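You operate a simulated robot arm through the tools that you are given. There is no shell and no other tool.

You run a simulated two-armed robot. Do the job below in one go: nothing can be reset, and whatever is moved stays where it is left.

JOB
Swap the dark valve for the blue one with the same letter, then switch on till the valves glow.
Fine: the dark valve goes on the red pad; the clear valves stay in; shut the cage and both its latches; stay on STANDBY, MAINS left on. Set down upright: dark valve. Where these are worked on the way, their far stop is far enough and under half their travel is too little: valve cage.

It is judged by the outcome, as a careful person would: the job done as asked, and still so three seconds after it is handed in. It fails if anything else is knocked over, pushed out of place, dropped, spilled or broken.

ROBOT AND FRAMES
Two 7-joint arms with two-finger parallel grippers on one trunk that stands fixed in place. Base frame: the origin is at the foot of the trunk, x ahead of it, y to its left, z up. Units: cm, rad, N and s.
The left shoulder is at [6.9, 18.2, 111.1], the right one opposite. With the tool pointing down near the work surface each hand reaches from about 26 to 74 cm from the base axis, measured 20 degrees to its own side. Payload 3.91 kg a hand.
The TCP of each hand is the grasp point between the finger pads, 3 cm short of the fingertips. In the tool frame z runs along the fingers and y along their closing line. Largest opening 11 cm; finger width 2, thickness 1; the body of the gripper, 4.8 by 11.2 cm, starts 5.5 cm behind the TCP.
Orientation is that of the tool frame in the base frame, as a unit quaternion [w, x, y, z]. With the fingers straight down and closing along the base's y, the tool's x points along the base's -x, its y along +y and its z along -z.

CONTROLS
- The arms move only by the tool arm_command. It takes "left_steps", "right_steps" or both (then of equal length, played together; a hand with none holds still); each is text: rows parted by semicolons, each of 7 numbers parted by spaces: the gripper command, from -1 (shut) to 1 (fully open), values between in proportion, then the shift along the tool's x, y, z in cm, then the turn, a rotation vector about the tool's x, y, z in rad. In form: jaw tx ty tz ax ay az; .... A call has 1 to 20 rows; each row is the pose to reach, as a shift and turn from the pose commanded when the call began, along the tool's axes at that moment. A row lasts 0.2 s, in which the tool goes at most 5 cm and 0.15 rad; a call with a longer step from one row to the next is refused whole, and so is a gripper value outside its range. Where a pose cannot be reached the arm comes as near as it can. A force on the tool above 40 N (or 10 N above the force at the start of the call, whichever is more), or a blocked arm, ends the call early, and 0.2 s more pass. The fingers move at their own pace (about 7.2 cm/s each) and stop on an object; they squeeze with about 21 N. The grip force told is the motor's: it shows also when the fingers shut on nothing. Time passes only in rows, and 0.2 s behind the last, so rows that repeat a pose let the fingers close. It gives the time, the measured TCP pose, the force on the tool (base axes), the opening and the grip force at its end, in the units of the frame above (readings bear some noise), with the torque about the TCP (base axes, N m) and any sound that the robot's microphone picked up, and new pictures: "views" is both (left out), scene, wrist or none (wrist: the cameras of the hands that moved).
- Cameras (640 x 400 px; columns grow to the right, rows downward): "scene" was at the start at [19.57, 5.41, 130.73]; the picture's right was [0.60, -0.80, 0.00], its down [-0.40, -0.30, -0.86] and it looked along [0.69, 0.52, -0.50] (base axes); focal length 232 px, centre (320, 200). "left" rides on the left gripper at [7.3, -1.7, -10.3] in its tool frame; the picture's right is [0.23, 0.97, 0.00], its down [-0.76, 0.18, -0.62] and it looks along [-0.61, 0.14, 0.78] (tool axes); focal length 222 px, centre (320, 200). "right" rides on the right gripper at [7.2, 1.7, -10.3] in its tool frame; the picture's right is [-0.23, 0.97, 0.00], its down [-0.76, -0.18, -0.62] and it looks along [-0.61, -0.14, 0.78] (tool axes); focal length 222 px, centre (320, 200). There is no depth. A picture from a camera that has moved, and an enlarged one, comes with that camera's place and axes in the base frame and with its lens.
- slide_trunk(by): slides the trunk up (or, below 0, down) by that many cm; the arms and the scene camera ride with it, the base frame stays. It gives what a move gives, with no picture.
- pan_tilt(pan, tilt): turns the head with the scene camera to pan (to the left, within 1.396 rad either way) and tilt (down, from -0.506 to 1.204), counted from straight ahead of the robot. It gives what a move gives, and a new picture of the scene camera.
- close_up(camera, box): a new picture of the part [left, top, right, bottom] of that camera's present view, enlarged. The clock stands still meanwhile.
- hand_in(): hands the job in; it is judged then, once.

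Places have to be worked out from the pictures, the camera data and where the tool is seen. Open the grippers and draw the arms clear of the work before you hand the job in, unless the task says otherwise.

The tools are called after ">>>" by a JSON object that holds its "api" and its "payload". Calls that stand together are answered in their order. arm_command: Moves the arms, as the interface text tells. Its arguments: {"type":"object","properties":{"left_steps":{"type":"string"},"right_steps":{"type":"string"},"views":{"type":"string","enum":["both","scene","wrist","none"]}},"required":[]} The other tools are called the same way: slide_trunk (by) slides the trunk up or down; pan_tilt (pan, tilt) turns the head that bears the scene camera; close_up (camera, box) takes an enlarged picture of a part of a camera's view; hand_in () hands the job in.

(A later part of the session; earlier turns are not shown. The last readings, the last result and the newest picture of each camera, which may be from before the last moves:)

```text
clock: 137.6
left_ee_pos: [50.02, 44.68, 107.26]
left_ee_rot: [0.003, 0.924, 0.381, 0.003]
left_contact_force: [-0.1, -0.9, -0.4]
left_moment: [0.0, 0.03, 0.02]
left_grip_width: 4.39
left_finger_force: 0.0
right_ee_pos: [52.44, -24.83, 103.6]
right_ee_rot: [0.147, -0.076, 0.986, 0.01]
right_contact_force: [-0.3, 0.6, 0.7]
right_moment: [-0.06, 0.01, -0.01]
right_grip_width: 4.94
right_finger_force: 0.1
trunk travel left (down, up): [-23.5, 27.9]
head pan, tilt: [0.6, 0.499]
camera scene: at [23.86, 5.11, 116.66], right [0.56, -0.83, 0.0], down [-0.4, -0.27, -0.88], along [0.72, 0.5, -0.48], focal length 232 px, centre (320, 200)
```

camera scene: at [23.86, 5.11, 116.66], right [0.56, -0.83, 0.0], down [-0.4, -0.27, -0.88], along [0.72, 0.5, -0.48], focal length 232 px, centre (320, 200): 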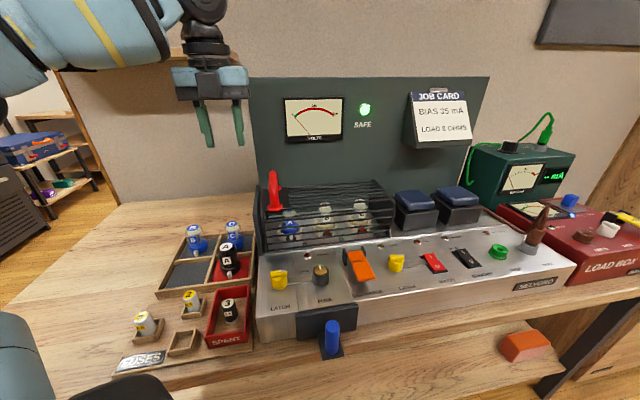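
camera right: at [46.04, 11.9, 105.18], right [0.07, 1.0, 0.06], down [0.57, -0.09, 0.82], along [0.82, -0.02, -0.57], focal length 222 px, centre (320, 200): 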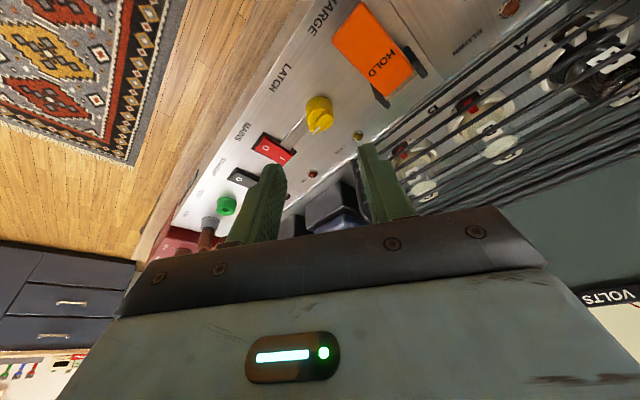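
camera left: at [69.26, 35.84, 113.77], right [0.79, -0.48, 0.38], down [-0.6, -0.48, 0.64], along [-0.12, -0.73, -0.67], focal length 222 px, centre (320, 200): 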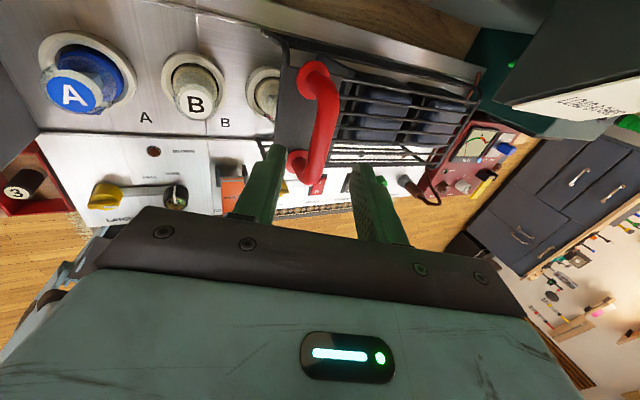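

The cage stands shut. Now the left latch: I bring the left hand over it at yaw -45° (its fin lies along the row now).

>>> {"api": "arm_command", "payload": {"left_steps": "-0.3 -1.4 0.7 0 0 0 -0.143; -0.3 -2.9 1.4 0 0 0 -0.286; -0.3 -4.3 2.1 0 0 0 -0.428; -0.3 -5.8 2.8 0 0 0 -0.571; -0.3 -7.2 3.5 0 0 0 -0.714; -0.3 -8.7 4.2 1 0 0 -0.857; -0.3 -10.1 4.9 2 0 0 -1.0; -0.3 -11.6 5.6 3 0 0 -1.142; -0.3 -13 6.3 4 0 0 -1.285; -0.3 -14.5 7 5.5 0 0 -1.428; -0.3 -15.9 7.75 7.3 0 0 -1.571", "views": "both"}}

>>> {"api": "close_up", "payload": {"camera": "left", "box": [200, 20, 440, 200]}}

>>> {"api": "close_up", "payload": {"camera": "scene", "box": [240, 190, 340, 310]}}

```text
clock: 139.9
left_ee_pos: [44.18, 27.92, 100.01]
left_ee_rot: [0.006, 0.383, 0.924, 0.0]
left_contact_force: [-0.8, 0.4, 0.1]
left_moment: [-0.02, -0.01, 0.04]
left_grip_width: 3.83
left_finger_force: 0.1
right_ee_pos: [52.35, -25.0, 103.61]
right_ee_rot: [0.147, -0.075, 0.986, 0.011]
right_contact_force: [0.1, 0.4, 0.3]
right_moment: [0.03, 0.0, 0.01]
right_grip_width: 4.97
right_finger_force: 0.0
trunk travel left (down, up): [-23.5, 27.9]
head pan, tilt: [0.6, 0.499]
camera scene: at [23.87, 5.09, 116.66], right [0.56, -0.83, 0.0], down [-0.4, -0.27, -0.88], along [0.72, 0.5, -0.48], focal length 232 px, centre (320, 200)
camera left: at [37.79, 31.85, 110.38], right [0.53, 0.85, 0.0], down [0.66, -0.41, 0.63], along [0.54, -0.33, -0.78], focal length 222 px, centre (320, 200)
```

scene: 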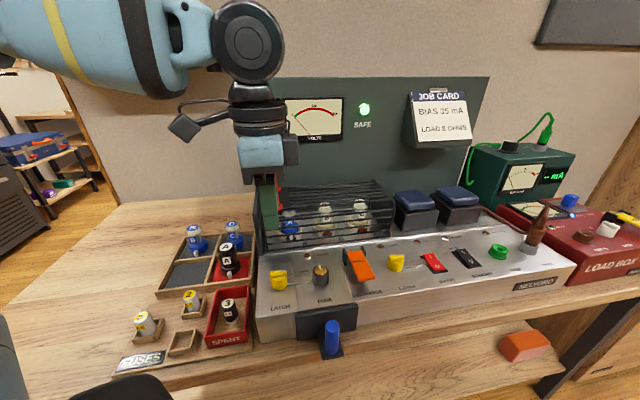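
left: 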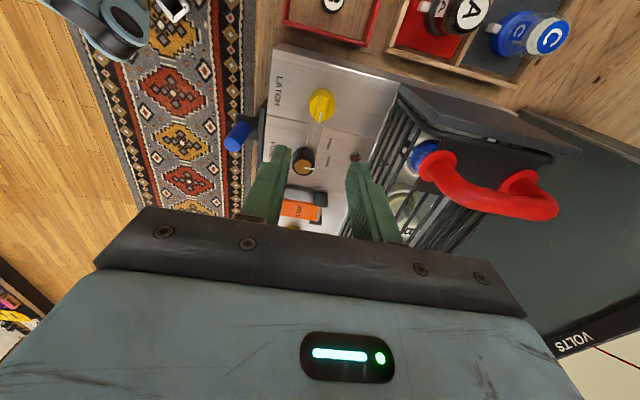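

```text
2.22 times, centred on (320, 110) of left
camera zoom: at [37.79, 31.85, 110.38], right [0.53, 0.85, 0.0], down [0.66, -0.41, 0.63], along [0.54, -0.33, -0.78], focal length 494 px, centre (320, 400)
```

zoom: 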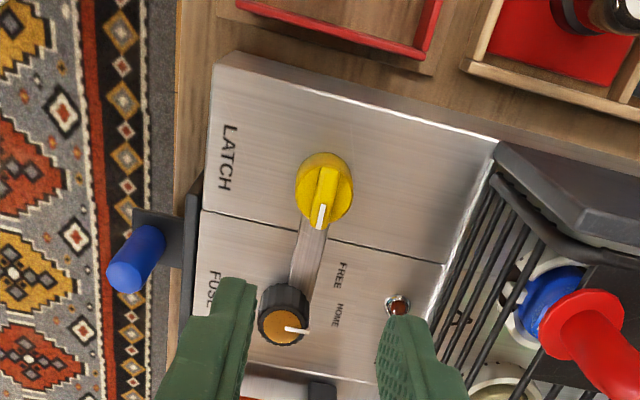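

```text
3.33 times, centred on (290, 250) of scene
camera zoom: at [23.87, 5.09, 116.66], right [0.56, -0.83, 0.0], down [-0.4, -0.27, -0.88], along [0.72, 0.5, -0.48], focal length 773 px, centre (420, 33)
```

zoom: 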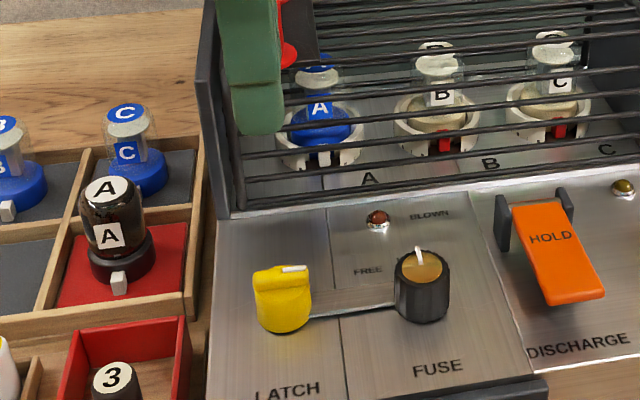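

I go down on the left latch's fin and grip it.

>>> {"api": "arm_command", "payload": {"left_steps": "-0.3 -0.05 0.05 4 0 0 0; -0.3 -0.05 0.05 8 0 0 0; -0.3 -0.05 0.05 10.5 0 0 0; -0.3 -0.05 0.05 11.75 0 0 0; -0.3 -0.05 0.05 11.75 0 0 0; -1 -0.05 0.05 11.75 0 0 0; -1 -0.05 0.05 11.75 0 0 0; -1 -0.05 0.05 11.75 0 0 0", "views": "none"}}

```text
clock: 141.8
left_ee_pos: [44.46, 27.95, 88.39]
left_ee_rot: [0.005, 0.384, 0.923, 0.0]
left_contact_force: [0.6, 1.1, -1.7]
left_moment: [-0.09, -0.08, 0.13]
left_grip_width: 0.95
left_finger_force: 44.7
right_ee_pos: [52.47, -24.9, 103.61]
right_ee_rot: [0.148, -0.075, 0.986, 0.01]
right_contact_force: [-0.1, -0.3, 0.2]
right_moment: [0.02, 0.03, 0.0]
right_grip_width: 4.96
right_finger_force: 0.0
trunk travel left (down, up): [-23.5, 27.9]
head pan, tilt: [0.6, 0.499]
```

Held on the fin (0.95 cm). I turn it back counter-clockwise by 90°.

>>> {"api": "arm_command", "payload": {"left_steps": "-1 0 0 0 0 0 -0.14; -1 0 0 0 0 0 -0.28; -1 0 0 0 0 0 -0.42; -1 0 0 0 0 0 -0.56; -1 0 0 0 0 0 -0.7; -1 0 0 0 0 0 -0.84; -1 0 0 0 0 0 -0.98; -1 0 0 0 0 0 -1.12; -1 0 0 0 0 0 -1.26; -1 0 0 0 0 0 -1.4; -1 0 0 0 0 0 -1.54; -1 0 0 0 0 0 -1.58; -1 0 0 0 0 0 -1.58", "views": "none"}}

```text
clock: 144.6
left_ee_pos: [44.37, 28.1, 88.32]
left_ee_rot: [0.005, -0.385, 0.923, -0.004]
left_contact_force: [5.3, 31.6, 23.0]
left_moment: [0.99, -0.11, -0.22]
left_grip_width: 0.96
left_finger_force: 45.0
right_ee_pos: [52.29, -24.75, 103.59]
right_ee_rot: [0.147, -0.076, 0.986, 0.01]
right_contact_force: [0.2, -0.4, -0.1]
right_moment: [-0.02, 0.01, -0.02]
right_grip_width: 4.95
right_finger_force: 0.0
trunk travel left (down, up): [-23.5, 27.9]
head pan, tilt: [0.6, 0.499]
```

Turned back to yaw +45°. I let go, rise, and look at it.

>>> {"api": "arm_command", "payload": {"left_steps": "-0.6 0 0 0 0 0 0; -0.3 0 0 0 0 0 0; -0.3 0 0 -2 0 0 0; -0.3 0 0 -6 0 0 0; -0.3 0 0 -10 0 0 0; -0.3 0 2 -14 0 0 0; -0.3 0 6 -16 0 0 0; -0.3 0 10 -18 0 0 0", "views": "scene"}}

>>> {"api": "close_up", "payload": {"camera": "scene", "box": [240, 170, 460, 310]}}

```text
clock: 146.3
left_ee_pos: [37.18, 34.97, 106.02]
left_ee_rot: [0.005, -0.385, 0.923, -0.003]
left_contact_force: [-1.2, 0.7, -0.4]
left_moment: [0.01, -0.04, -0.01]
left_grip_width: 3.82
left_finger_force: 0.1
right_ee_pos: [52.32, -24.79, 103.48]
right_ee_rot: [0.147, -0.076, 0.986, 0.01]
right_contact_force: [-0.5, -0.1, -0.1]
right_moment: [0.0, -0.01, 0.06]
right_grip_width: 4.95
right_finger_force: 0.2
trunk travel left (down, up): [-23.5, 27.9]
head pan, tilt: [0.6, 0.499]
camera scene: at [23.8, 5.14, 116.68], right [0.56, -0.83, 0.0], down [-0.39, -0.27, -0.88], along [0.72, 0.5, -0.48], focal length 232 px, centre (320, 200)
```

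scene: 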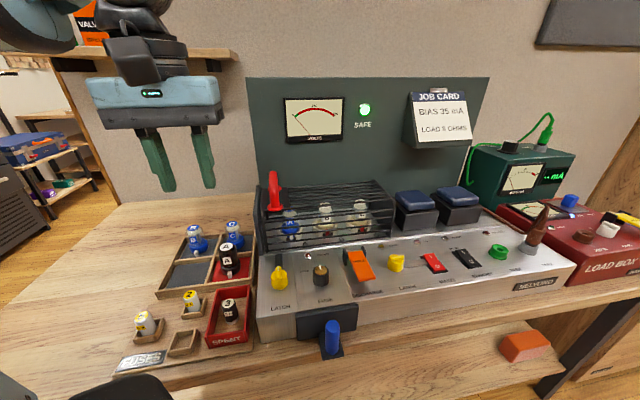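

```text
2.86 times, centred on (350, 240) of scene
camera zoom: at [23.8, 5.14, 116.68], right [0.56, -0.83, 0.0], down [-0.39, -0.27, -0.88], along [0.72, 0.5, -0.48], focal length 663 px, centre (234, 86)
```

zoom: 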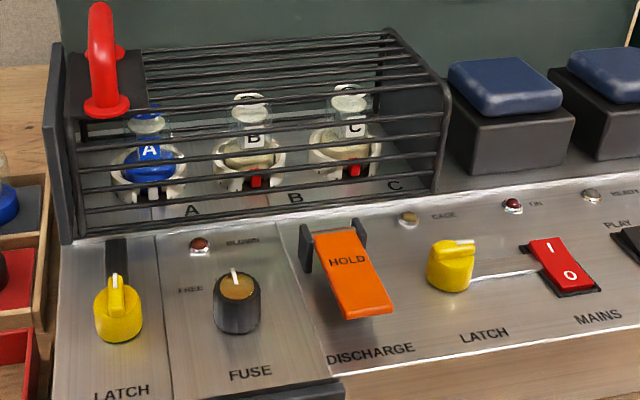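

The left latch is home under the cage. Now the right hand, same tilted posture as when it left, back above the right latch.

>>> {"api": "arm_command", "payload": {"right_steps": "-0.1 -1 3.3 0 0 0 0; -0.1 -2 7.3 0 0 0 0; -0.1 -3 11.3 0 0 0 0; -0.1 -4 15.3 0.6 0 0 0; -0.1 -5 19.3 1.6 0 0 0; -0.1 -6 23.3 2.6 0 0 0; -0.1 -7 27.3 4.6 0 0 0; -0.1 -7.1 31.3 6.6 0 0 0; -0.1 -7.1 35.4 8.6 0 0 0", "views": "both"}}

```text
clock: 148.3
left_ee_pos: [37.28, 34.98, 106.0]
left_ee_rot: [0.004, -0.386, 0.923, -0.004]
left_contact_force: [0.2, 0.0, -0.6]
left_moment: [0.02, 0.0, -0.03]
left_grip_width: 3.86
left_finger_force: 0.0
right_ee_pos: [56.03, 11.47, 97.39]
right_ee_rot: [0.146, -0.075, 0.986, 0.01]
right_contact_force: [-0.1, 0.3, 0.0]
right_moment: [0.0, -0.03, 0.01]
right_grip_width: 4.94
right_finger_force: 0.0
trunk travel left (down, up): [-23.5, 27.9]
head pan, tilt: [0.6, 0.499]
camera scene: at [23.86, 5.18, 116.66], right [0.57, -0.83, 0.0], down [-0.4, -0.27, -0.88], along [0.72, 0.5, -0.48], focal length 232 px, centre (320, 200)
camera right: at [45.98, 11.76, 105.17], right [0.07, 1.0, 0.06], down [0.57, -0.09, 0.82], along [0.82, -0.02, -0.57], focal length 222 px, centre (320, 200)
```

scene: 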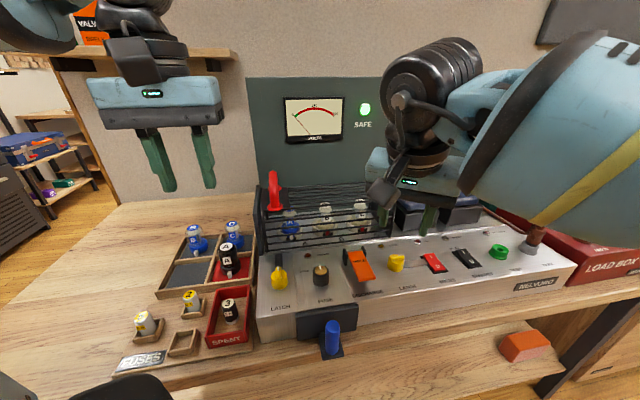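
right: 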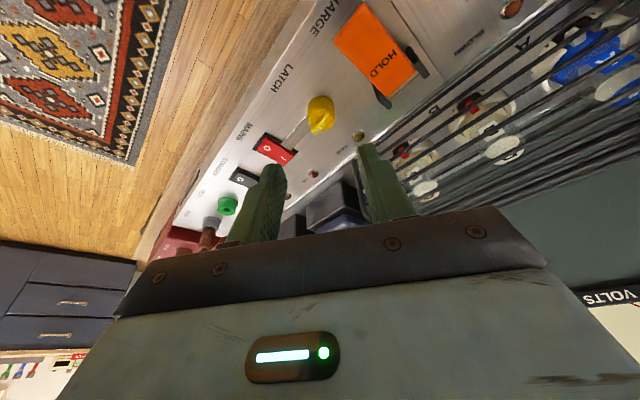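

Back above the knob. I lower onto the knob's body and close.

>>> {"api": "arm_command", "payload": {"right_steps": "-0.1 -0.05 0 3 0 0 0; -0.1 -0.1 0 6 0 0 0; -0.1 -0.2 0 9 0 0 0; -0.1 -0.2 0 10.15 0 0 0; -0.1 -0.2 0 10.15 0 0 0; -1 -0.2 0 10.15 0 0 0; -1 -0.2 0 10.15 0 0 0; -1 -0.2 0 10.15 0 0 0; -1 -0.2 0 10.15 0 0 0", "views": "none"}}

```text
clock: 150.3
left_ee_pos: [37.21, 35.04, 106.05]
left_ee_rot: [0.003, -0.385, 0.923, -0.005]
left_contact_force: [-0.2, -0.5, -0.2]
left_moment: [0.0, 0.01, -0.01]
left_grip_width: 3.85
left_finger_force: 0.1
right_ee_pos: [59.22, 12.08, 87.57]
right_ee_rot: [0.146, -0.075, 0.986, 0.009]
right_contact_force: [-1.2, 3.2, -4.2]
right_moment: [0.22, -0.48, 0.05]
right_grip_width: 2.89
right_finger_force: 44.9
trunk travel left (down, up): [-23.5, 27.9]
head pan, tilt: [0.6, 0.499]
```

On the body (2.89 cm). I turn counter-clockwise by 1.12 rad about the knob's axis.

>>> {"api": "arm_command", "payload": {"right_steps": "-1 -0.01 -0.12 0 -0.04 0 -0.134; -1 -0.03 -0.24 0.01 -0.081 0 -0.268; -1 -0.07 -0.355 0.02 -0.122 0 -0.4; -1 -0.13 -0.46 0.04 -0.162 0 -0.535; -1 -0.195 -0.56 0.06 -0.203 0 -0.669; -1 -0.28 -0.65 0.09 -0.243 0 -0.803; -1 -0.37 -0.72 0.115 -0.284 0 -0.937; -1 -0.47 -0.78 0.15 -0.324 0 -1.071; -1 -0.47 -0.78 0.15 -0.324 0 -1.071", "views": "wrist"}}

>>> {"api": "close_up", "payload": {"camera": "right", "box": [200, 60, 440, 220]}}

```text
clock: 152.3
left_ee_pos: [37.25, 34.9, 106.06]
left_ee_rot: [0.004, -0.385, 0.923, -0.003]
left_contact_force: [-0.6, 0.6, -0.4]
left_moment: [0.02, 0.03, 0.01]
left_grip_width: 3.85
left_finger_force: 0.1
right_ee_pos: [59.34, 10.57, 87.38]
right_ee_rot: [0.142, -0.49, 0.857, 0.072]
right_contact_force: [2.9, 7.1, -5.0]
right_moment: [1.16, -0.74, 0.05]
right_grip_width: 2.76
right_finger_force: 44.8
right hand out of reach, approached as far as the arm can: row 7, 8, 9
trunk travel left (down, up): [-23.5, 27.9]
head pan, tilt: [0.6, 0.499]
stopped in row 9 (right hand): the force on the tool passed its limit at 62 N (the readings are from after the stop); the commanded pose is now the measured one
camera right: at [52.59, 2.88, 94.81], right [-0.73, 0.68, 0.06], down [0.41, 0.37, 0.83], along [0.55, 0.63, -0.55], focal length 222 px, centre (320, 200)
```

right: 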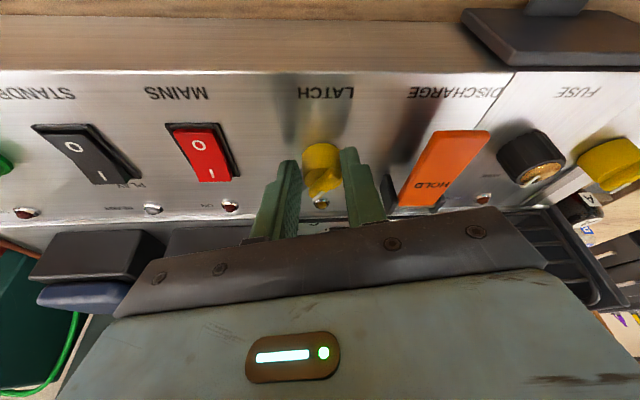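

```text
2.50 times, centred on (320, 140) of right
camera zoom: at [52.59, 2.88, 94.81], right [-0.73, 0.68, 0.06], down [0.41, 0.37, 0.83], along [0.55, 0.63, -0.55], focal length 555 px, centre (320, 350)
```

zoom: 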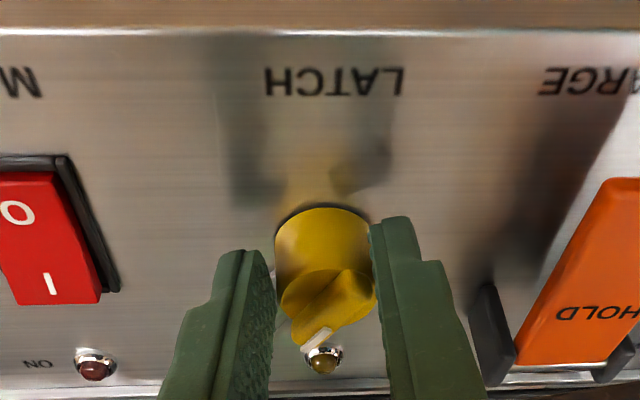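

Reach ran out there; the fin now points some 25–30° short. I release, lift a bit and look.

>>> {"api": "arm_command", "payload": {"right_steps": "-0.5 0 0 0 0 0 0; -0.1 0 0 0 0 0 0; -0.1 0 0 -2 0 0 0; -0.1 0.5 0 -5 0 0 0; -0.1 1.5 0 -8 0 0 0", "views": "none"}}

>>> {"api": "close_up", "payload": {"camera": "scene", "box": [340, 200, 460, 290]}}

>>> {"api": "close_up", "payload": {"camera": "right", "box": [200, 30, 440, 190]}}

```text
clock: 153.6
left_ee_pos: [37.15, 35.04, 106.13]
left_ee_rot: [0.004, -0.385, 0.923, -0.003]
left_contact_force: [-0.3, 1.1, 0.6]
left_moment: [0.0, 0.05, 0.02]
left_grip_width: 3.86
left_finger_force: 0.2
right_ee_pos: [57.26, 7.13, 94.48]
right_ee_rot: [0.142, -0.489, 0.858, 0.071]
right_contact_force: [0.7, -0.8, -0.3]
right_moment: [0.02, 0.03, 0.0]
right_grip_width: 4.93
right_finger_force: 0.0
trunk travel left (down, up): [-23.5, 27.9]
head pan, tilt: [0.6, 0.499]
```

```text
4.44 times, centred on (400, 245) of scene
camera zoom: at [23.82, 5.09, 116.68], right [0.56, -0.83, 0.0], down [-0.39, -0.27, -0.88], along [0.72, 0.5, -0.48], focal length 1031 px, centre (-36, 0)
```

zoom: 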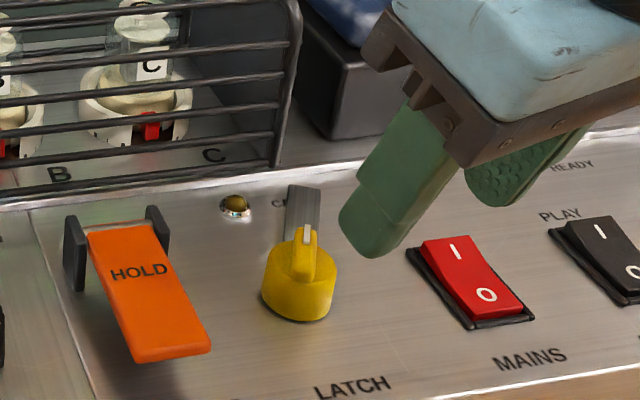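

```text
2.50 times, centred on (320, 110) of right
camera zoom: at [50.49, -0.6, 102.01], right [-0.73, 0.68, 0.06], down [0.41, 0.37, 0.83], along [0.55, 0.63, -0.55], focal length 555 px, centre (320, 425)
```

zoom: 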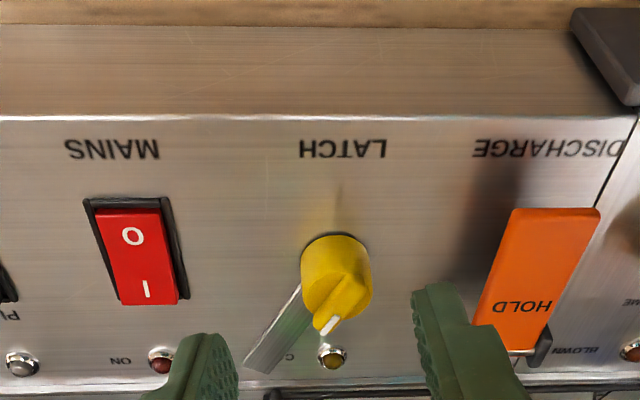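

The latch bar is still 28° short of home. I turn the hand above the knob to line up with the fin (yaw about 0.30).

>>> {"api": "arm_command", "payload": {"right_steps": "-0.1 -0.8 0.1 -1.7 0.038 0.002 0.117; -0.1 -1.8 0.2 -1.77 0.077 0.004 0.234; -0.1 -2.8 0.3 -1.77 0.116 0.006 0.352; -0.1 -3.8 0.45 -1.77 0.154 0.008 0.469; -0.1 -4.8 0.55 -1.77 0.193 0.01 0.586; -0.1 -5.87 0.68 -1.77 0.2316 0.0126 0.7034; -0.1 -5.87 0.68 -1.77 0.2316 0.0126 0.7034", "views": "wrist"}}

>>> {"api": "close_up", "payload": {"camera": "right", "box": [200, 10, 440, 170]}}

```text
clock: 155.2
left_ee_pos: [37.1, 34.94, 106.04]
left_ee_rot: [0.005, -0.385, 0.923, -0.004]
left_contact_force: [0.4, 0.6, -0.1]
left_moment: [0.0, 0.0, -0.02]
left_grip_width: 3.86
left_finger_force: 0.2
right_ee_pos: [59.48, 11.48, 97.92]
right_ee_rot: [0.157, -0.14, 0.978, 0.014]
right_contact_force: [0.1, -0.2, -1.0]
right_moment: [0.02, 0.01, -0.01]
right_grip_width: 4.94
right_finger_force: 0.0
trunk travel left (down, up): [-23.5, 27.9]
head pan, tilt: [0.6, 0.499]
camera right: at [49.29, 10.43, 105.59], right [-0.06, 1.0, 0.06], down [0.56, -0.01, 0.83], along [0.83, 0.08, -0.55], focal length 222 px, centre (320, 200)
```

right: 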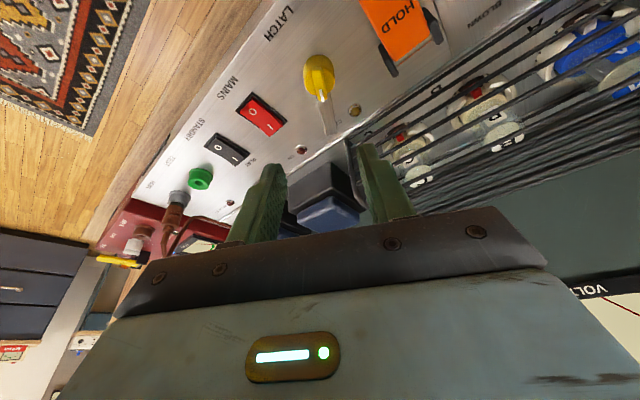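

```text
2.50 times, centred on (320, 90) of right
camera zoom: at [49.29, 10.43, 105.59], right [-0.06, 1.0, 0.06], down [0.56, -0.01, 0.83], along [0.83, 0.08, -0.55], focal length 555 px, centre (320, 475)
```

zoom: 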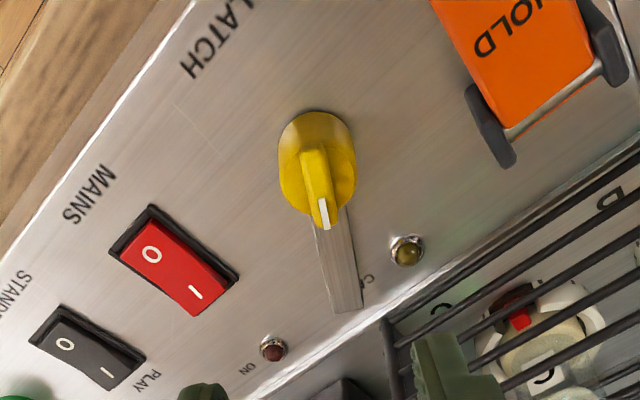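

The fin lines up with the fingers. I lower onto it and grip.

>>> {"api": "arm_command", "payload": {"right_steps": "-0.1 1 0.3 3 0 0 0; -0.1 2 0.63 6 0 0 0; -0.1 2.8 0.63 8.2 0 0 0; -0.1 3.06 0.63 8.85 0 0 0; -0.1 3.06 0.63 8.85 0 0 0; -1 3.06 0.63 8.85 0 0 0; -1 3.06 0.63 8.85 0 0 0; -1 3.06 0.63 8.85 0 0 0", "views": "none"}}

```text
clock: 156.9
left_ee_pos: [37.21, 34.82, 106.18]
left_ee_rot: [0.004, -0.385, 0.923, -0.002]
left_contact_force: [-0.1, 0.0, 0.2]
left_moment: [0.03, 0.01, 0.01]
left_grip_width: 3.86
left_finger_force: 0.1
right_ee_pos: [58.99, 11.87, 88.53]
right_ee_rot: [0.157, -0.143, 0.977, 0.014]
right_contact_force: [1.8, -20.3, -0.5]
right_moment: [-0.63, 0.26, -0.26]
right_grip_width: 0.95
right_finger_force: 45.4
trunk travel left (down, up): [-23.5, 27.9]
head pan, tilt: [0.6, 0.499]
```

Gripped on the fin (0.95 cm). I recentre and turn it the rest of the way, about 0.53 rad counter-clockwise.

>>> {"api": "arm_command", "payload": {"right_steps": "-1 0 -0.25 0 0 0 0; -1 -0.01 -0.37 0 -0.04 -0.002 -0.124; -1 -0.03 -0.49 0.01 -0.081 -0.004 -0.2475; -1 -0.067 -0.6 0.02 -0.121 -0.007 -0.371; -1 -0.11 -0.7 0.035 -0.1555 -0.0085 -0.476; -1 -0.13 -0.735 0.04 -0.171 -0.009 -0.5236; -1 -0.13 -0.735 0.04 -0.171 -0.009 -0.5236", "views": "wrist"}}

```text
clock: 158.6
left_ee_pos: [37.34, 34.79, 106.05]
left_ee_rot: [0.004, -0.385, 0.923, -0.002]
left_contact_force: [-1.2, 0.7, -0.8]
left_moment: [0.01, 0.01, -0.03]
left_grip_width: 3.87
left_finger_force: 0.1
right_ee_pos: [59.29, 11.16, 88.56]
right_ee_rot: [0.147, -0.405, 0.901, 0.057]
right_contact_force: [8.4, -18.1, -5.2]
right_moment: [-0.41, -0.14, -1.17]
right_grip_width: 1.02
right_finger_force: 45.5
trunk travel left (down, up): [-23.5, 27.9]
head pan, tilt: [0.6, 0.499]
camera right: at [51.33, 5.03, 96.1], right [-0.58, 0.81, 0.06], down [0.48, 0.29, 0.83], along [0.66, 0.51, -0.55], focal length 222 px, centre (320, 200)
```

right: 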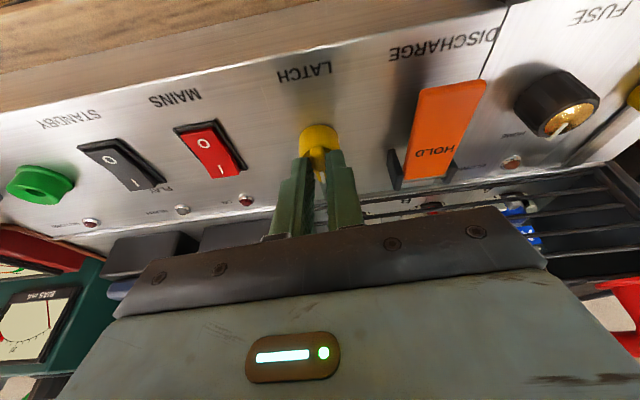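

The torque (1.2 N m) shows it at its home stop. I release and lift, and check.

>>> {"api": "arm_command", "payload": {"right_steps": "-0.5 0 0 0 0 0 0; -0.1 0 0 0 0 0 0; -0.1 0 0 -2 0 0 0; -0.1 0.5 0 -5 0 0 0; -0.1 1.5 0 -8 0 0 0; -0.1 4 0 -11 0 0 0; -0.1 8 0 -12 0 0 0", "views": "scene"}}

>>> {"api": "close_up", "payload": {"camera": "scene", "box": [250, 170, 470, 310]}}

>>> {"api": "close_up", "payload": {"camera": "right", "box": [160, 0, 480, 180]}}

```text
clock: 160.2
left_ee_pos: [37.18, 34.75, 106.03]
left_ee_rot: [0.004, -0.385, 0.923, -0.004]
left_contact_force: [0.7, 0.0, -0.9]
left_moment: [0.0, 0.01, -0.01]
left_grip_width: 3.86
left_finger_force: 0.1
right_ee_pos: [51.24, 3.0, 97.44]
right_ee_rot: [0.147, -0.406, 0.9, 0.057]
right_contact_force: [-0.7, 0.0, -1.0]
right_moment: [-0.01, 0.0, 0.01]
right_grip_width: 4.97
right_finger_force: 0.1
trunk travel left (down, up): [-23.5, 27.9]
head pan, tilt: [0.6, 0.499]
camera scene: at [23.86, 5.05, 116.67], right [0.56, -0.83, 0.0], down [-0.39, -0.27, -0.88], along [0.72, 0.5, -0.48], focal length 232 px, centre (320, 200)
```

scene: 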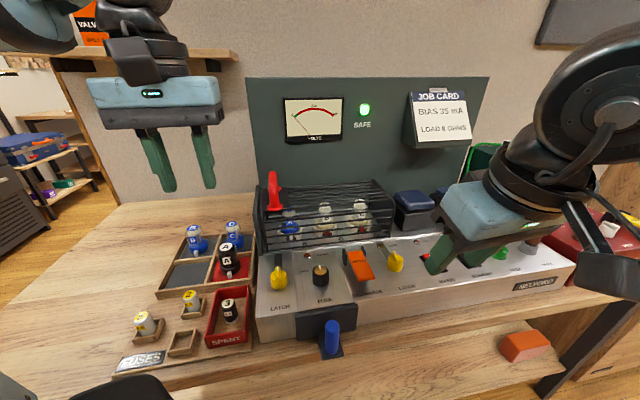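

```text
2.86 times, centred on (360, 240) of scene
camera zoom: at [23.86, 5.05, 116.67], right [0.56, -0.83, 0.0], down [-0.39, -0.27, -0.88], along [0.72, 0.5, -0.48], focal length 663 px, centre (206, 86)
```

zoom: 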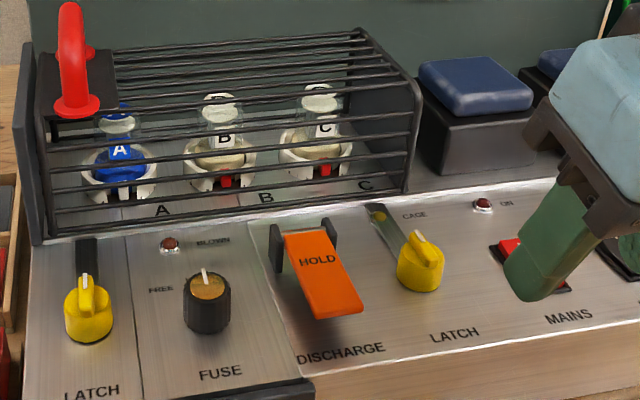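

```text
2.00 times, centred on (320, 90) of right
camera zoom: at [43.32, -3.17, 105.1], right [-0.58, 0.81, 0.05], down [0.47, 0.29, 0.83], along [0.66, 0.51, -0.55], focal length 444 px, centre (320, 420)
```

zoom: 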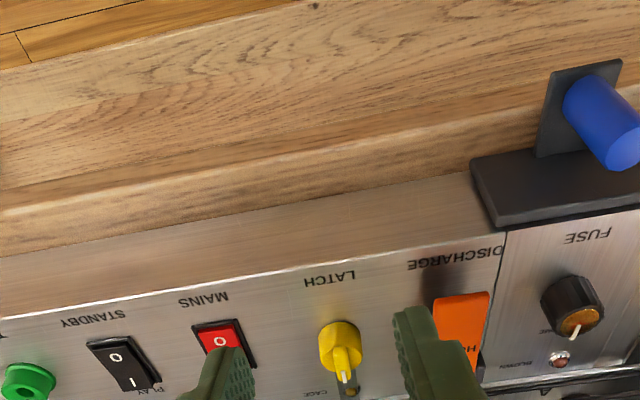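

Both latches are home. Now MAINS: its I end is at about (64.75, 7.05). I close the right fingers and bring their tips above it.

>>> {"api": "arm_command", "payload": {"right_steps": "-1 -2.6 -1.8 0.9 0 0 0; -1 -5.2 -3.7 1.8 0 0 0; -1 -7.8 -5.5 2.7 0 0 0; -1 -10.47 -7.37 3.56 0 0 0; -1 -9.7 -7.33 5.9 0 0 0; -1 -8.9 -7.3 8.3 0 0 0; -1 -8.9 -7.3 8.3 0 0 0", "views": "both"}}

>>> {"api": "close_up", "payload": {"camera": "right", "box": [200, 60, 440, 220]}}

>>> {"api": "close_up", "payload": {"camera": "scene", "box": [380, 190, 500, 290]}}

```text
clock: 161.8
left_ee_pos: [37.08, 34.96, 106.01]
left_ee_rot: [0.005, -0.385, 0.923, -0.004]
left_contact_force: [0.3, 1.0, -0.9]
left_moment: [0.0, -0.04, 0.01]
left_grip_width: 3.88
left_finger_force: 0.1
right_ee_pos: [64.35, 6.5, 92.29]
right_ee_rot: [0.147, -0.406, 0.9, 0.057]
right_contact_force: [0.9, -0.1, 0.7]
right_moment: [0.01, 0.0, 0.0]
right_grip_width: 0.0
right_finger_force: 20.9
right hand out of reach, approached as far as the arm can: row 4
trunk travel left (down, up): [-23.5, 27.9]
head pan, tilt: [0.6, 0.499]
camera scene: at [23.85, 5.12, 116.67], right [0.56, -0.83, 0.0], down [-0.39, -0.27, -0.88], along [0.72, 0.5, -0.48], focal length 232 px, centre (320, 200)
camera right: at [56.29, 0.22, 99.93], right [-0.58, 0.81, 0.05], down [0.47, 0.29, 0.83], along [0.66, 0.51, -0.55], focal length 222 px, centre (320, 200)
```

scene: 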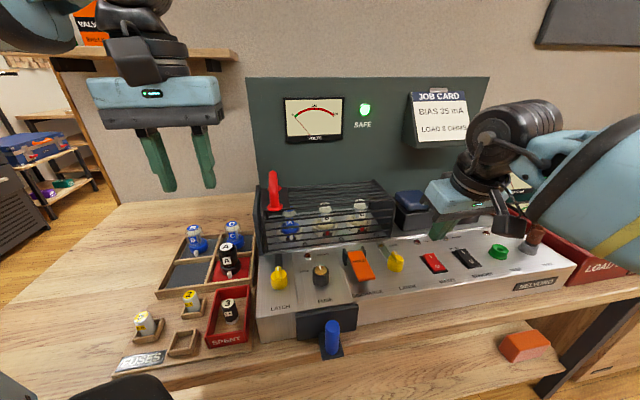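
right: 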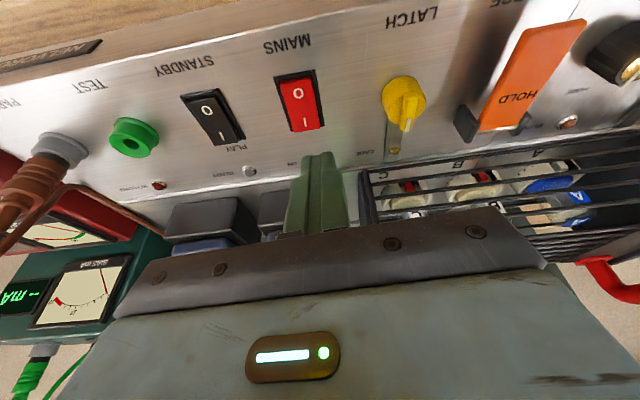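

```text
2.50 times, centred on (320, 140) of right
camera zoom: at [56.29, 0.22, 99.93], right [-0.58, 0.81, 0.05], down [0.47, 0.29, 0.83], along [0.66, 0.51, -0.55], focal length 555 px, centre (320, 350)
```

zoom: 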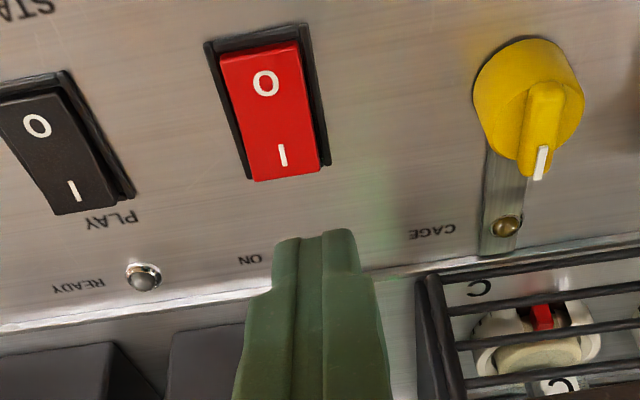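

```text
4.00 times, centred on (440, 240) of scene
camera zoom: at [23.85, 5.12, 116.67], right [0.56, -0.83, 0.0], down [-0.39, -0.27, -0.88], along [0.72, 0.5, -0.48], focal length 928 px, centre (-160, 40)
```

zoom: 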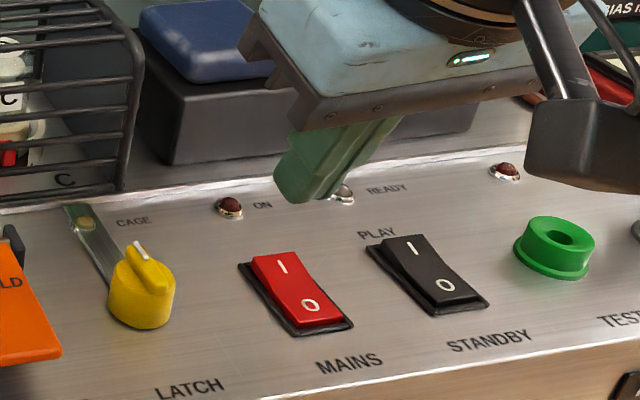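

The tips stand over the I end; I shift a touch outward and press down in small steps.

>>> {"api": "arm_command", "payload": {"right_steps": "-1 -0.57 -0.24 0.19 0 0 0; -1 -0.17 -0.22 1.43 0 0 0; -1 0.24 -0.2 2.66 0 0 0; -1 0.33 -0.2 2.95 0 0 0; -1 0.425 -0.19 3.23 0 0 0; -1 0.52 -0.19 3.5 0 0 0; -1 0.61 -0.18 3.8 0 0 0", "views": "none"}}

>>> {"api": "close_up", "payload": {"camera": "scene", "box": [380, 190, 500, 290]}}

>>> {"api": "close_up", "payload": {"camera": "right", "box": [200, 60, 440, 220]}}

```text
clock: 163.3
left_ee_pos: [37.13, 34.91, 105.99]
left_ee_rot: [0.004, -0.385, 0.923, -0.004]
left_contact_force: [-0.4, -0.6, 0.0]
left_moment: [0.03, -0.02, -0.02]
left_grip_width: 3.83
left_finger_force: 0.1
right_ee_pos: [65.01, 6.67, 88.6]
right_ee_rot: [0.147, -0.405, 0.901, 0.056]
right_contact_force: [1.2, 0.2, -0.4]
right_moment: [0.04, -0.04, -0.01]
right_grip_width: 0.02
right_finger_force: 20.5
trunk travel left (down, up): [-23.5, 27.9]
head pan, tilt: [0.6, 0.499]
```

```text
4.00 times, centred on (440, 240) of scene
camera zoom: at [23.86, 5.11, 116.66], right [0.56, -0.83, 0.0], down [-0.4, -0.27, -0.88], along [0.72, 0.5, -0.48], focal length 928 px, centre (-160, 40)
```

zoom: 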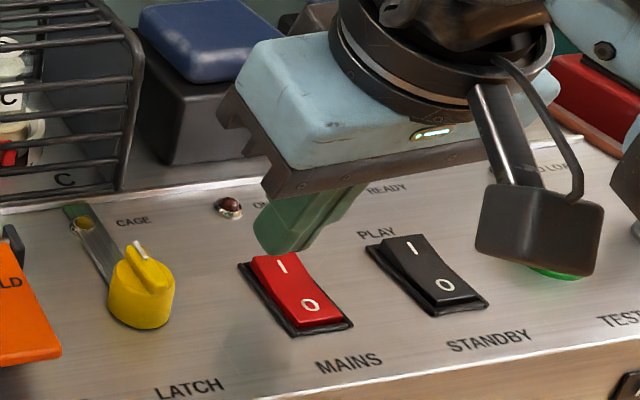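

```text
2.50 times, centred on (320, 140) of right
camera zoom: at [56.86, 0.5, 96.23], right [-0.58, 0.81, 0.05], down [0.47, 0.29, 0.83], along [0.66, 0.51, -0.55], focal length 555 px, centre (320, 350)
```

zoom: 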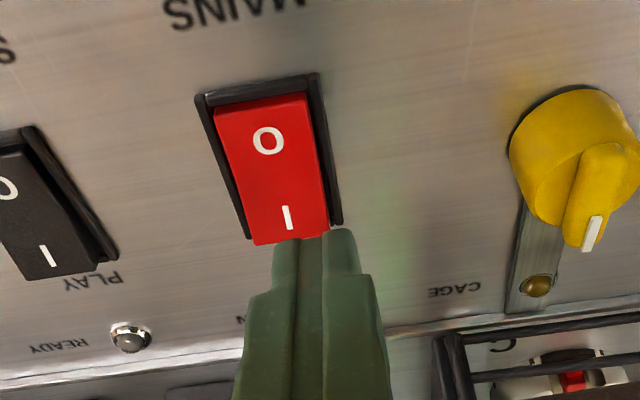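

The tips went just past the rocker's far end, without contact. I rise, shift back 1.3 cm and 0.45 cm to the right, and press again.

>>> {"api": "arm_command", "payload": {"right_steps": "-1 -0.59 -0.03 -1.81 0 0 0; -1 0.67 -0.4 -2.21 0 0 0; -1 0.857 -0.39 -1.64 0 0 0; -1 0.98 -0.383 -1.26 0 0 0; -1 1.04 -0.38 -1.07 0 0 0; -1 1.105 -0.376 -0.88 0 0 0; -1 1.105 -0.376 -0.88 0 0 0", "views": "none"}}

>>> {"api": "close_up", "payload": {"camera": "scene", "box": [380, 190, 500, 290]}}

>>> {"api": "close_up", "payload": {"camera": "right", "box": [200, 60, 440, 220]}}

```text
clock: 164.9
left_ee_pos: [37.18, 34.93, 106.09]
left_ee_rot: [0.005, -0.385, 0.923, -0.004]
left_contact_force: [0.1, 0.5, 1.5]
left_moment: [0.01, -0.01, 0.0]
left_grip_width: 3.85
left_finger_force: 0.0
right_ee_pos: [64.25, 5.56, 89.29]
right_ee_rot: [0.146, -0.406, 0.9, 0.056]
right_contact_force: [0.3, -0.4, 0.4]
right_moment: [0.0, 0.01, -0.03]
right_grip_width: 0.0
right_finger_force: 21.1
trunk travel left (down, up): [-23.5, 27.9]
head pan, tilt: [0.6, 0.499]
```

```text
4.00 times, centred on (440, 240) of scene
camera zoom: at [23.86, 5.11, 116.67], right [0.56, -0.83, 0.0], down [-0.4, -0.27, -0.88], along [0.72, 0.5, -0.48], focal length 928 px, centre (-160, 40)
```

zoom: 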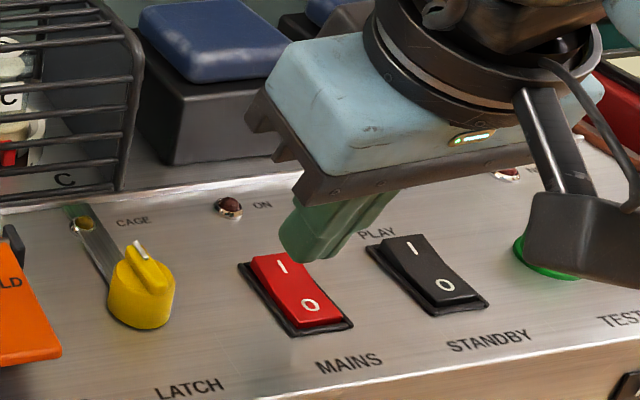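

```text
2.50 times, centred on (320, 140) of right
camera zoom: at [56.26, -0.69, 96.81], right [-0.58, 0.81, 0.05], down [0.47, 0.29, 0.83], along [0.66, 0.51, -0.55], focal length 555 px, centre (320, 350)
```

zoom: 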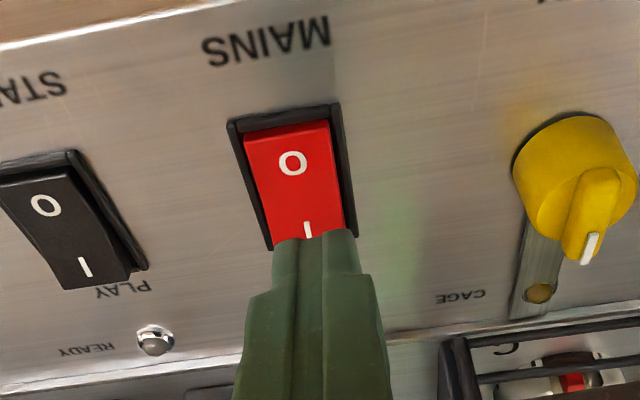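

The tips are now right over the I end. I press down further.

>>> {"api": "arm_command", "payload": {"right_steps": "-1 0.06 0 0.19 0 0 0; -1 0.125 0.007 0.38 0 0 0; -1 0.19 0.01 0.57 0 0 0; -1 0.25 0.014 0.76 0 0 0; -1 0.3 0.017 0.9 0 0 0; -1 0.3 0.017 0.9 0 0 0", "views": "none"}}

>>> {"api": "close_up", "payload": {"camera": "scene", "box": [340, 190, 500, 290]}}

```text
clock: 166.3
left_ee_pos: [37.1, 34.9, 106.02]
left_ee_rot: [0.004, -0.385, 0.923, -0.003]
left_contact_force: [-0.3, 0.1, 0.0]
left_moment: [0.01, -0.03, 0.02]
left_grip_width: 3.84
left_finger_force: 0.1
right_ee_pos: [64.31, 5.47, 88.27]
right_ee_rot: [0.147, -0.404, 0.901, 0.056]
right_contact_force: [-0.6, -0.1, -0.2]
right_moment: [-0.01, -0.03, 0.0]
right_grip_width: 0.0
right_finger_force: 21.1
trunk travel left (down, up): [-23.5, 27.9]
head pan, tilt: [0.6, 0.499]
```

```text
4.00 times, centred on (420, 240) of scene
camera zoom: at [23.86, 5.11, 116.67], right [0.56, -0.83, 0.0], down [-0.4, -0.27, -0.88], along [0.72, 0.5, -0.48], focal length 928 px, centre (-80, 40)
```

zoom: 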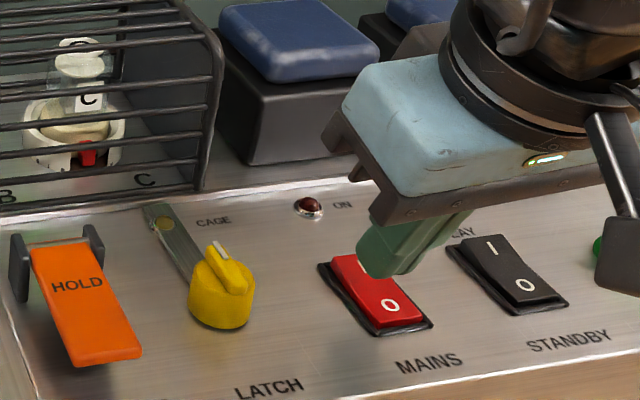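

Still no contact force; I go lower step by step.

>>> {"api": "arm_command", "payload": {"right_steps": "-1 0.06 0 0.19 0 0 0; -1 0.125 0.007 0.38 0 0 0; -1 0.19 0.01 0.57 0 0 0; -1 0.19 0.01 0.57 0 0 0", "views": "none"}}

>>> {"api": "close_up", "payload": {"camera": "scene", "box": [340, 190, 500, 290]}}

>>> {"api": "close_up", "payload": {"camera": "right", "box": [200, 60, 440, 220]}}

```text
clock: 167.3
left_ee_pos: [37.2, 35.02, 106.06]
left_ee_rot: [0.004, -0.385, 0.923, -0.004]
left_contact_force: [0.3, 0.5, -0.3]
left_moment: [-0.02, 0.01, 0.0]
left_grip_width: 3.88
left_finger_force: 0.0
right_ee_pos: [64.25, 5.56, 87.7]
right_ee_rot: [0.146, -0.405, 0.901, 0.057]
right_contact_force: [-0.1, 0.7, -0.3]
right_moment: [0.02, -0.01, 0.02]
right_grip_width: 0.0
right_finger_force: 21.0
trunk travel left (down, up): [-23.5, 27.9]
head pan, tilt: [0.6, 0.499]
```

```text
4.00 times, centred on (420, 240) of scene
camera zoom: at [23.86, 5.11, 116.67], right [0.56, -0.83, 0.0], down [-0.4, -0.27, -0.88], along [0.72, 0.5, -0.48], focal length 928 px, centre (-80, 40)
```

zoom: 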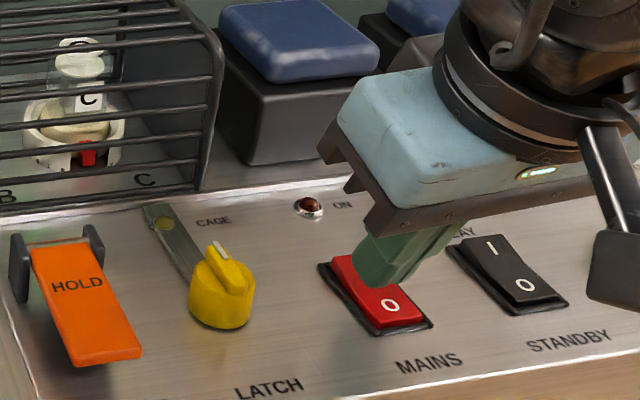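

```text
2.50 times, centred on (320, 140) of right
camera zoom: at [56.31, -0.7, 95.22], right [-0.58, 0.81, 0.05], down [0.47, 0.29, 0.83], along [0.66, 0.51, -0.55], focal length 555 px, centre (320, 350)
```

zoom: 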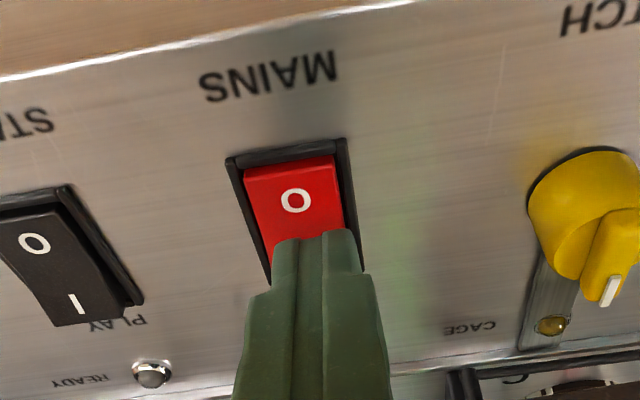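

The rocker sits lower than I took it, so the I end is about 0.9 cm further out. I shift outward and press again.

>>> {"api": "arm_command", "payload": {"right_steps": "-1 -0.124 0 -0.38 0 0 0; -1 -0.98 -0.05 -0.1 0 0 0; -1 -0.85 -0.05 0.28 0 0 0; -1 -0.8 -0.045 0.42 0 0 0; -1 -0.76 -0.04 0.565 0 0 0; -1 -0.71 -0.037 0.71 0 0 0; -1 -0.71 -0.037 0.71 0 0 0", "views": "none"}}

>>> {"api": "close_up", "payload": {"camera": "scene", "box": [340, 190, 500, 290]}}

>>> {"api": "close_up", "payload": {"camera": "right", "box": [200, 60, 440, 220]}}

```text
clock: 168.9
left_ee_pos: [37.06, 34.91, 105.95]
left_ee_rot: [0.004, -0.385, 0.923, -0.004]
left_contact_force: [-0.2, 0.1, -0.5]
left_moment: [0.0, -0.03, -0.04]
left_grip_width: 3.87
left_finger_force: 0.0
right_ee_pos: [64.89, 6.26, 87.2]
right_ee_rot: [0.146, -0.406, 0.9, 0.057]
right_contact_force: [0.0, -0.5, 0.1]
right_moment: [0.03, -0.01, 0.01]
right_grip_width: 0.0
right_finger_force: 21.2
trunk travel left (down, up): [-23.5, 27.9]
head pan, tilt: [0.6, 0.499]
```

```text
4.00 times, centred on (420, 240) of scene
camera zoom: at [23.86, 5.11, 116.67], right [0.56, -0.83, 0.0], down [-0.4, -0.27, -0.88], along [0.72, 0.5, -0.48], focal length 928 px, centre (-80, 40)
```

zoom: 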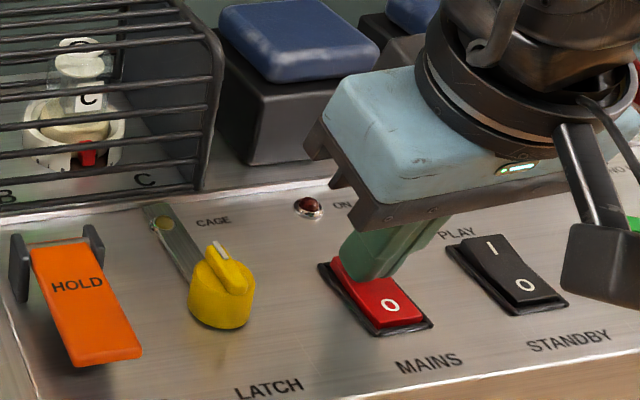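

```text
2.50 times, centred on (320, 140) of right
camera zoom: at [56.93, -0.06, 94.77], right [-0.58, 0.81, 0.05], down [0.47, 0.29, 0.83], along [0.66, 0.51, -0.55], focal length 555 px, centre (320, 350)
```

zoom: 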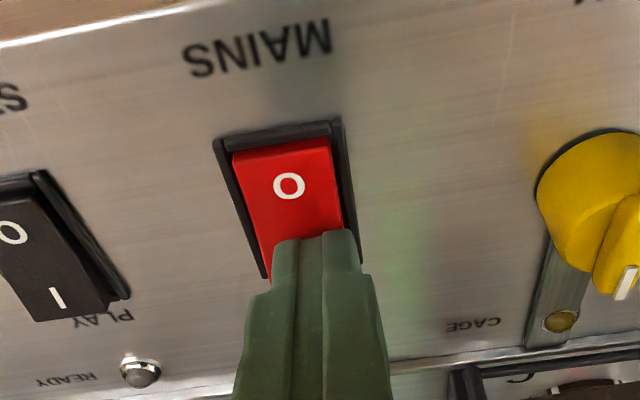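

Still no contact; I nudge 0.3 cm to the right and keep lowering.

>>> {"api": "arm_command", "payload": {"right_steps": "-1 0.05 -0.3 0.14 0 0 0; -1 0.1 -0.3 0.28 0 0 0; -1 0.15 -0.3 0.43 0 0 0; -1 0.2 -0.3 0.57 0 0 0; -1 0.2 -0.3 0.57 0 0 0", "views": "none"}}

>>> {"api": "close_up", "payload": {"camera": "scene", "box": [340, 190, 500, 290]}}

```text
clock: 170.2
left_ee_pos: [37.03, 34.88, 106.1]
left_ee_rot: [0.005, -0.384, 0.923, -0.004]
left_contact_force: [0.5, 0.7, 0.4]
left_moment: [0.05, -0.04, 0.0]
left_grip_width: 3.84
left_finger_force: 0.0
right_ee_pos: [65.17, 5.96, 87.0]
right_ee_rot: [0.15, -0.405, 0.9, 0.057]
right_contact_force: [6.6, 0.8, 25.4]
right_moment: [0.06, -0.18, -0.01]
right_grip_width: 0.0
right_finger_force: 20.6
trunk travel left (down, up): [-23.5, 27.9]
head pan, tilt: [0.6, 0.499]
```

```text
4.00 times, centred on (420, 240) of scene
camera zoom: at [23.71, 5.1, 116.72], right [0.56, -0.83, 0.0], down [-0.39, -0.27, -0.88], along [0.72, 0.5, -0.48], focal length 928 px, centre (-80, 40)
```

zoom: 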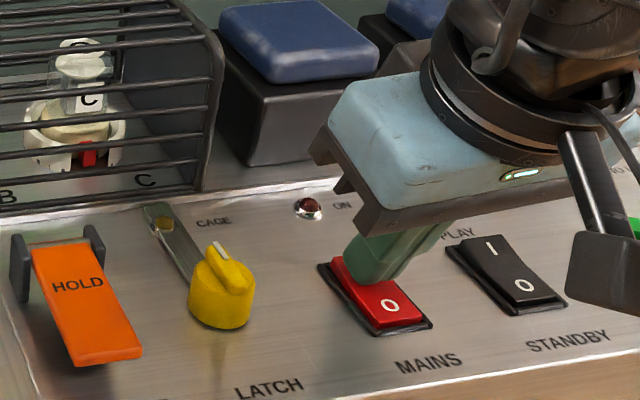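

Contact at last (25 N). I press a bit more.

>>> {"api": "arm_command", "payload": {"right_steps": "-1 0.03 0 0.1 0 0 0; -1 0.06 0 0.2 0 0 0; -1 0.09 0 0.3 0 0 0; -1 0.09 0 0.3 0 0 0", "views": "none"}}

>>> {"api": "close_up", "payload": {"camera": "scene", "box": [340, 190, 500, 290]}}

>>> {"api": "close_up", "payload": {"camera": "right", "box": [200, 60, 440, 220]}}

```text
clock: 171.1
left_ee_pos: [37.03, 34.86, 106.19]
left_ee_rot: [0.005, -0.385, 0.923, -0.004]
left_contact_force: [0.0, -0.3, 0.6]
left_moment: [0.0, 0.03, 0.0]
left_grip_width: 3.87
left_finger_force: 0.1
right_ee_pos: [65.3, 6.07, 86.98]
right_ee_rot: [0.153, -0.405, 0.9, 0.057]
right_contact_force: [-3.4, -1.5, 9.1]
right_moment: [-0.03, 0.13, 0.03]
right_grip_width: 0.0
right_finger_force: 21.3
trunk travel left (down, up): [-23.5, 27.9]
head pan, tilt: [0.6, 0.499]
stopped in row 4 (right hand): the force on the tool passed its limit at 40 N (the readings are from after the stop); the commanded pose is now the measured one
```

```text
4.00 times, centred on (420, 240) of scene
camera zoom: at [23.8, 5.08, 116.65], right [0.56, -0.83, 0.0], down [-0.39, -0.27, -0.88], along [0.72, 0.5, -0.48], focal length 928 px, centre (-80, 40)
```

zoom: 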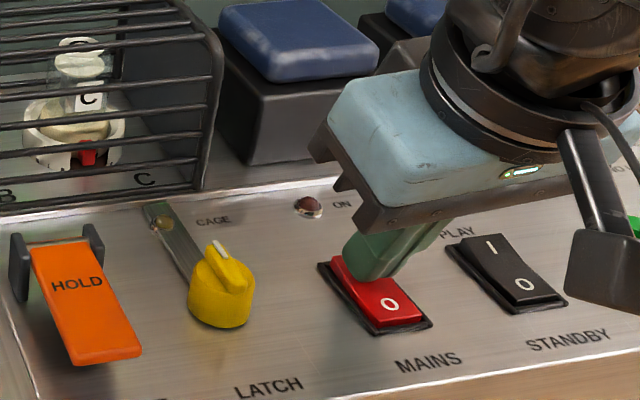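

```text
2.50 times, centred on (320, 140) of right
camera zoom: at [57.12, -0.27, 94.45], right [-0.59, 0.81, 0.05], down [0.47, 0.28, 0.84], along [0.66, 0.52, -0.54], focal length 555 px, centre (320, 350)
```

zoom: 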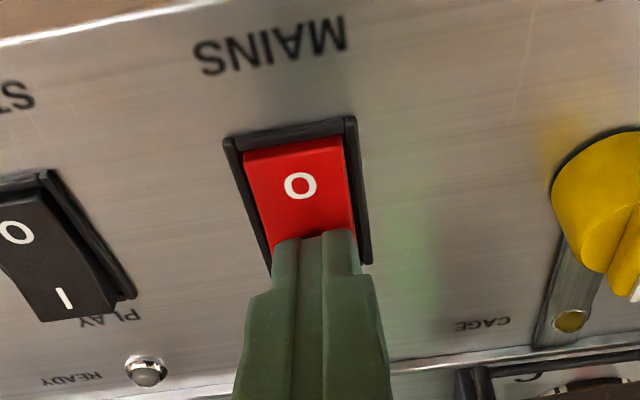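

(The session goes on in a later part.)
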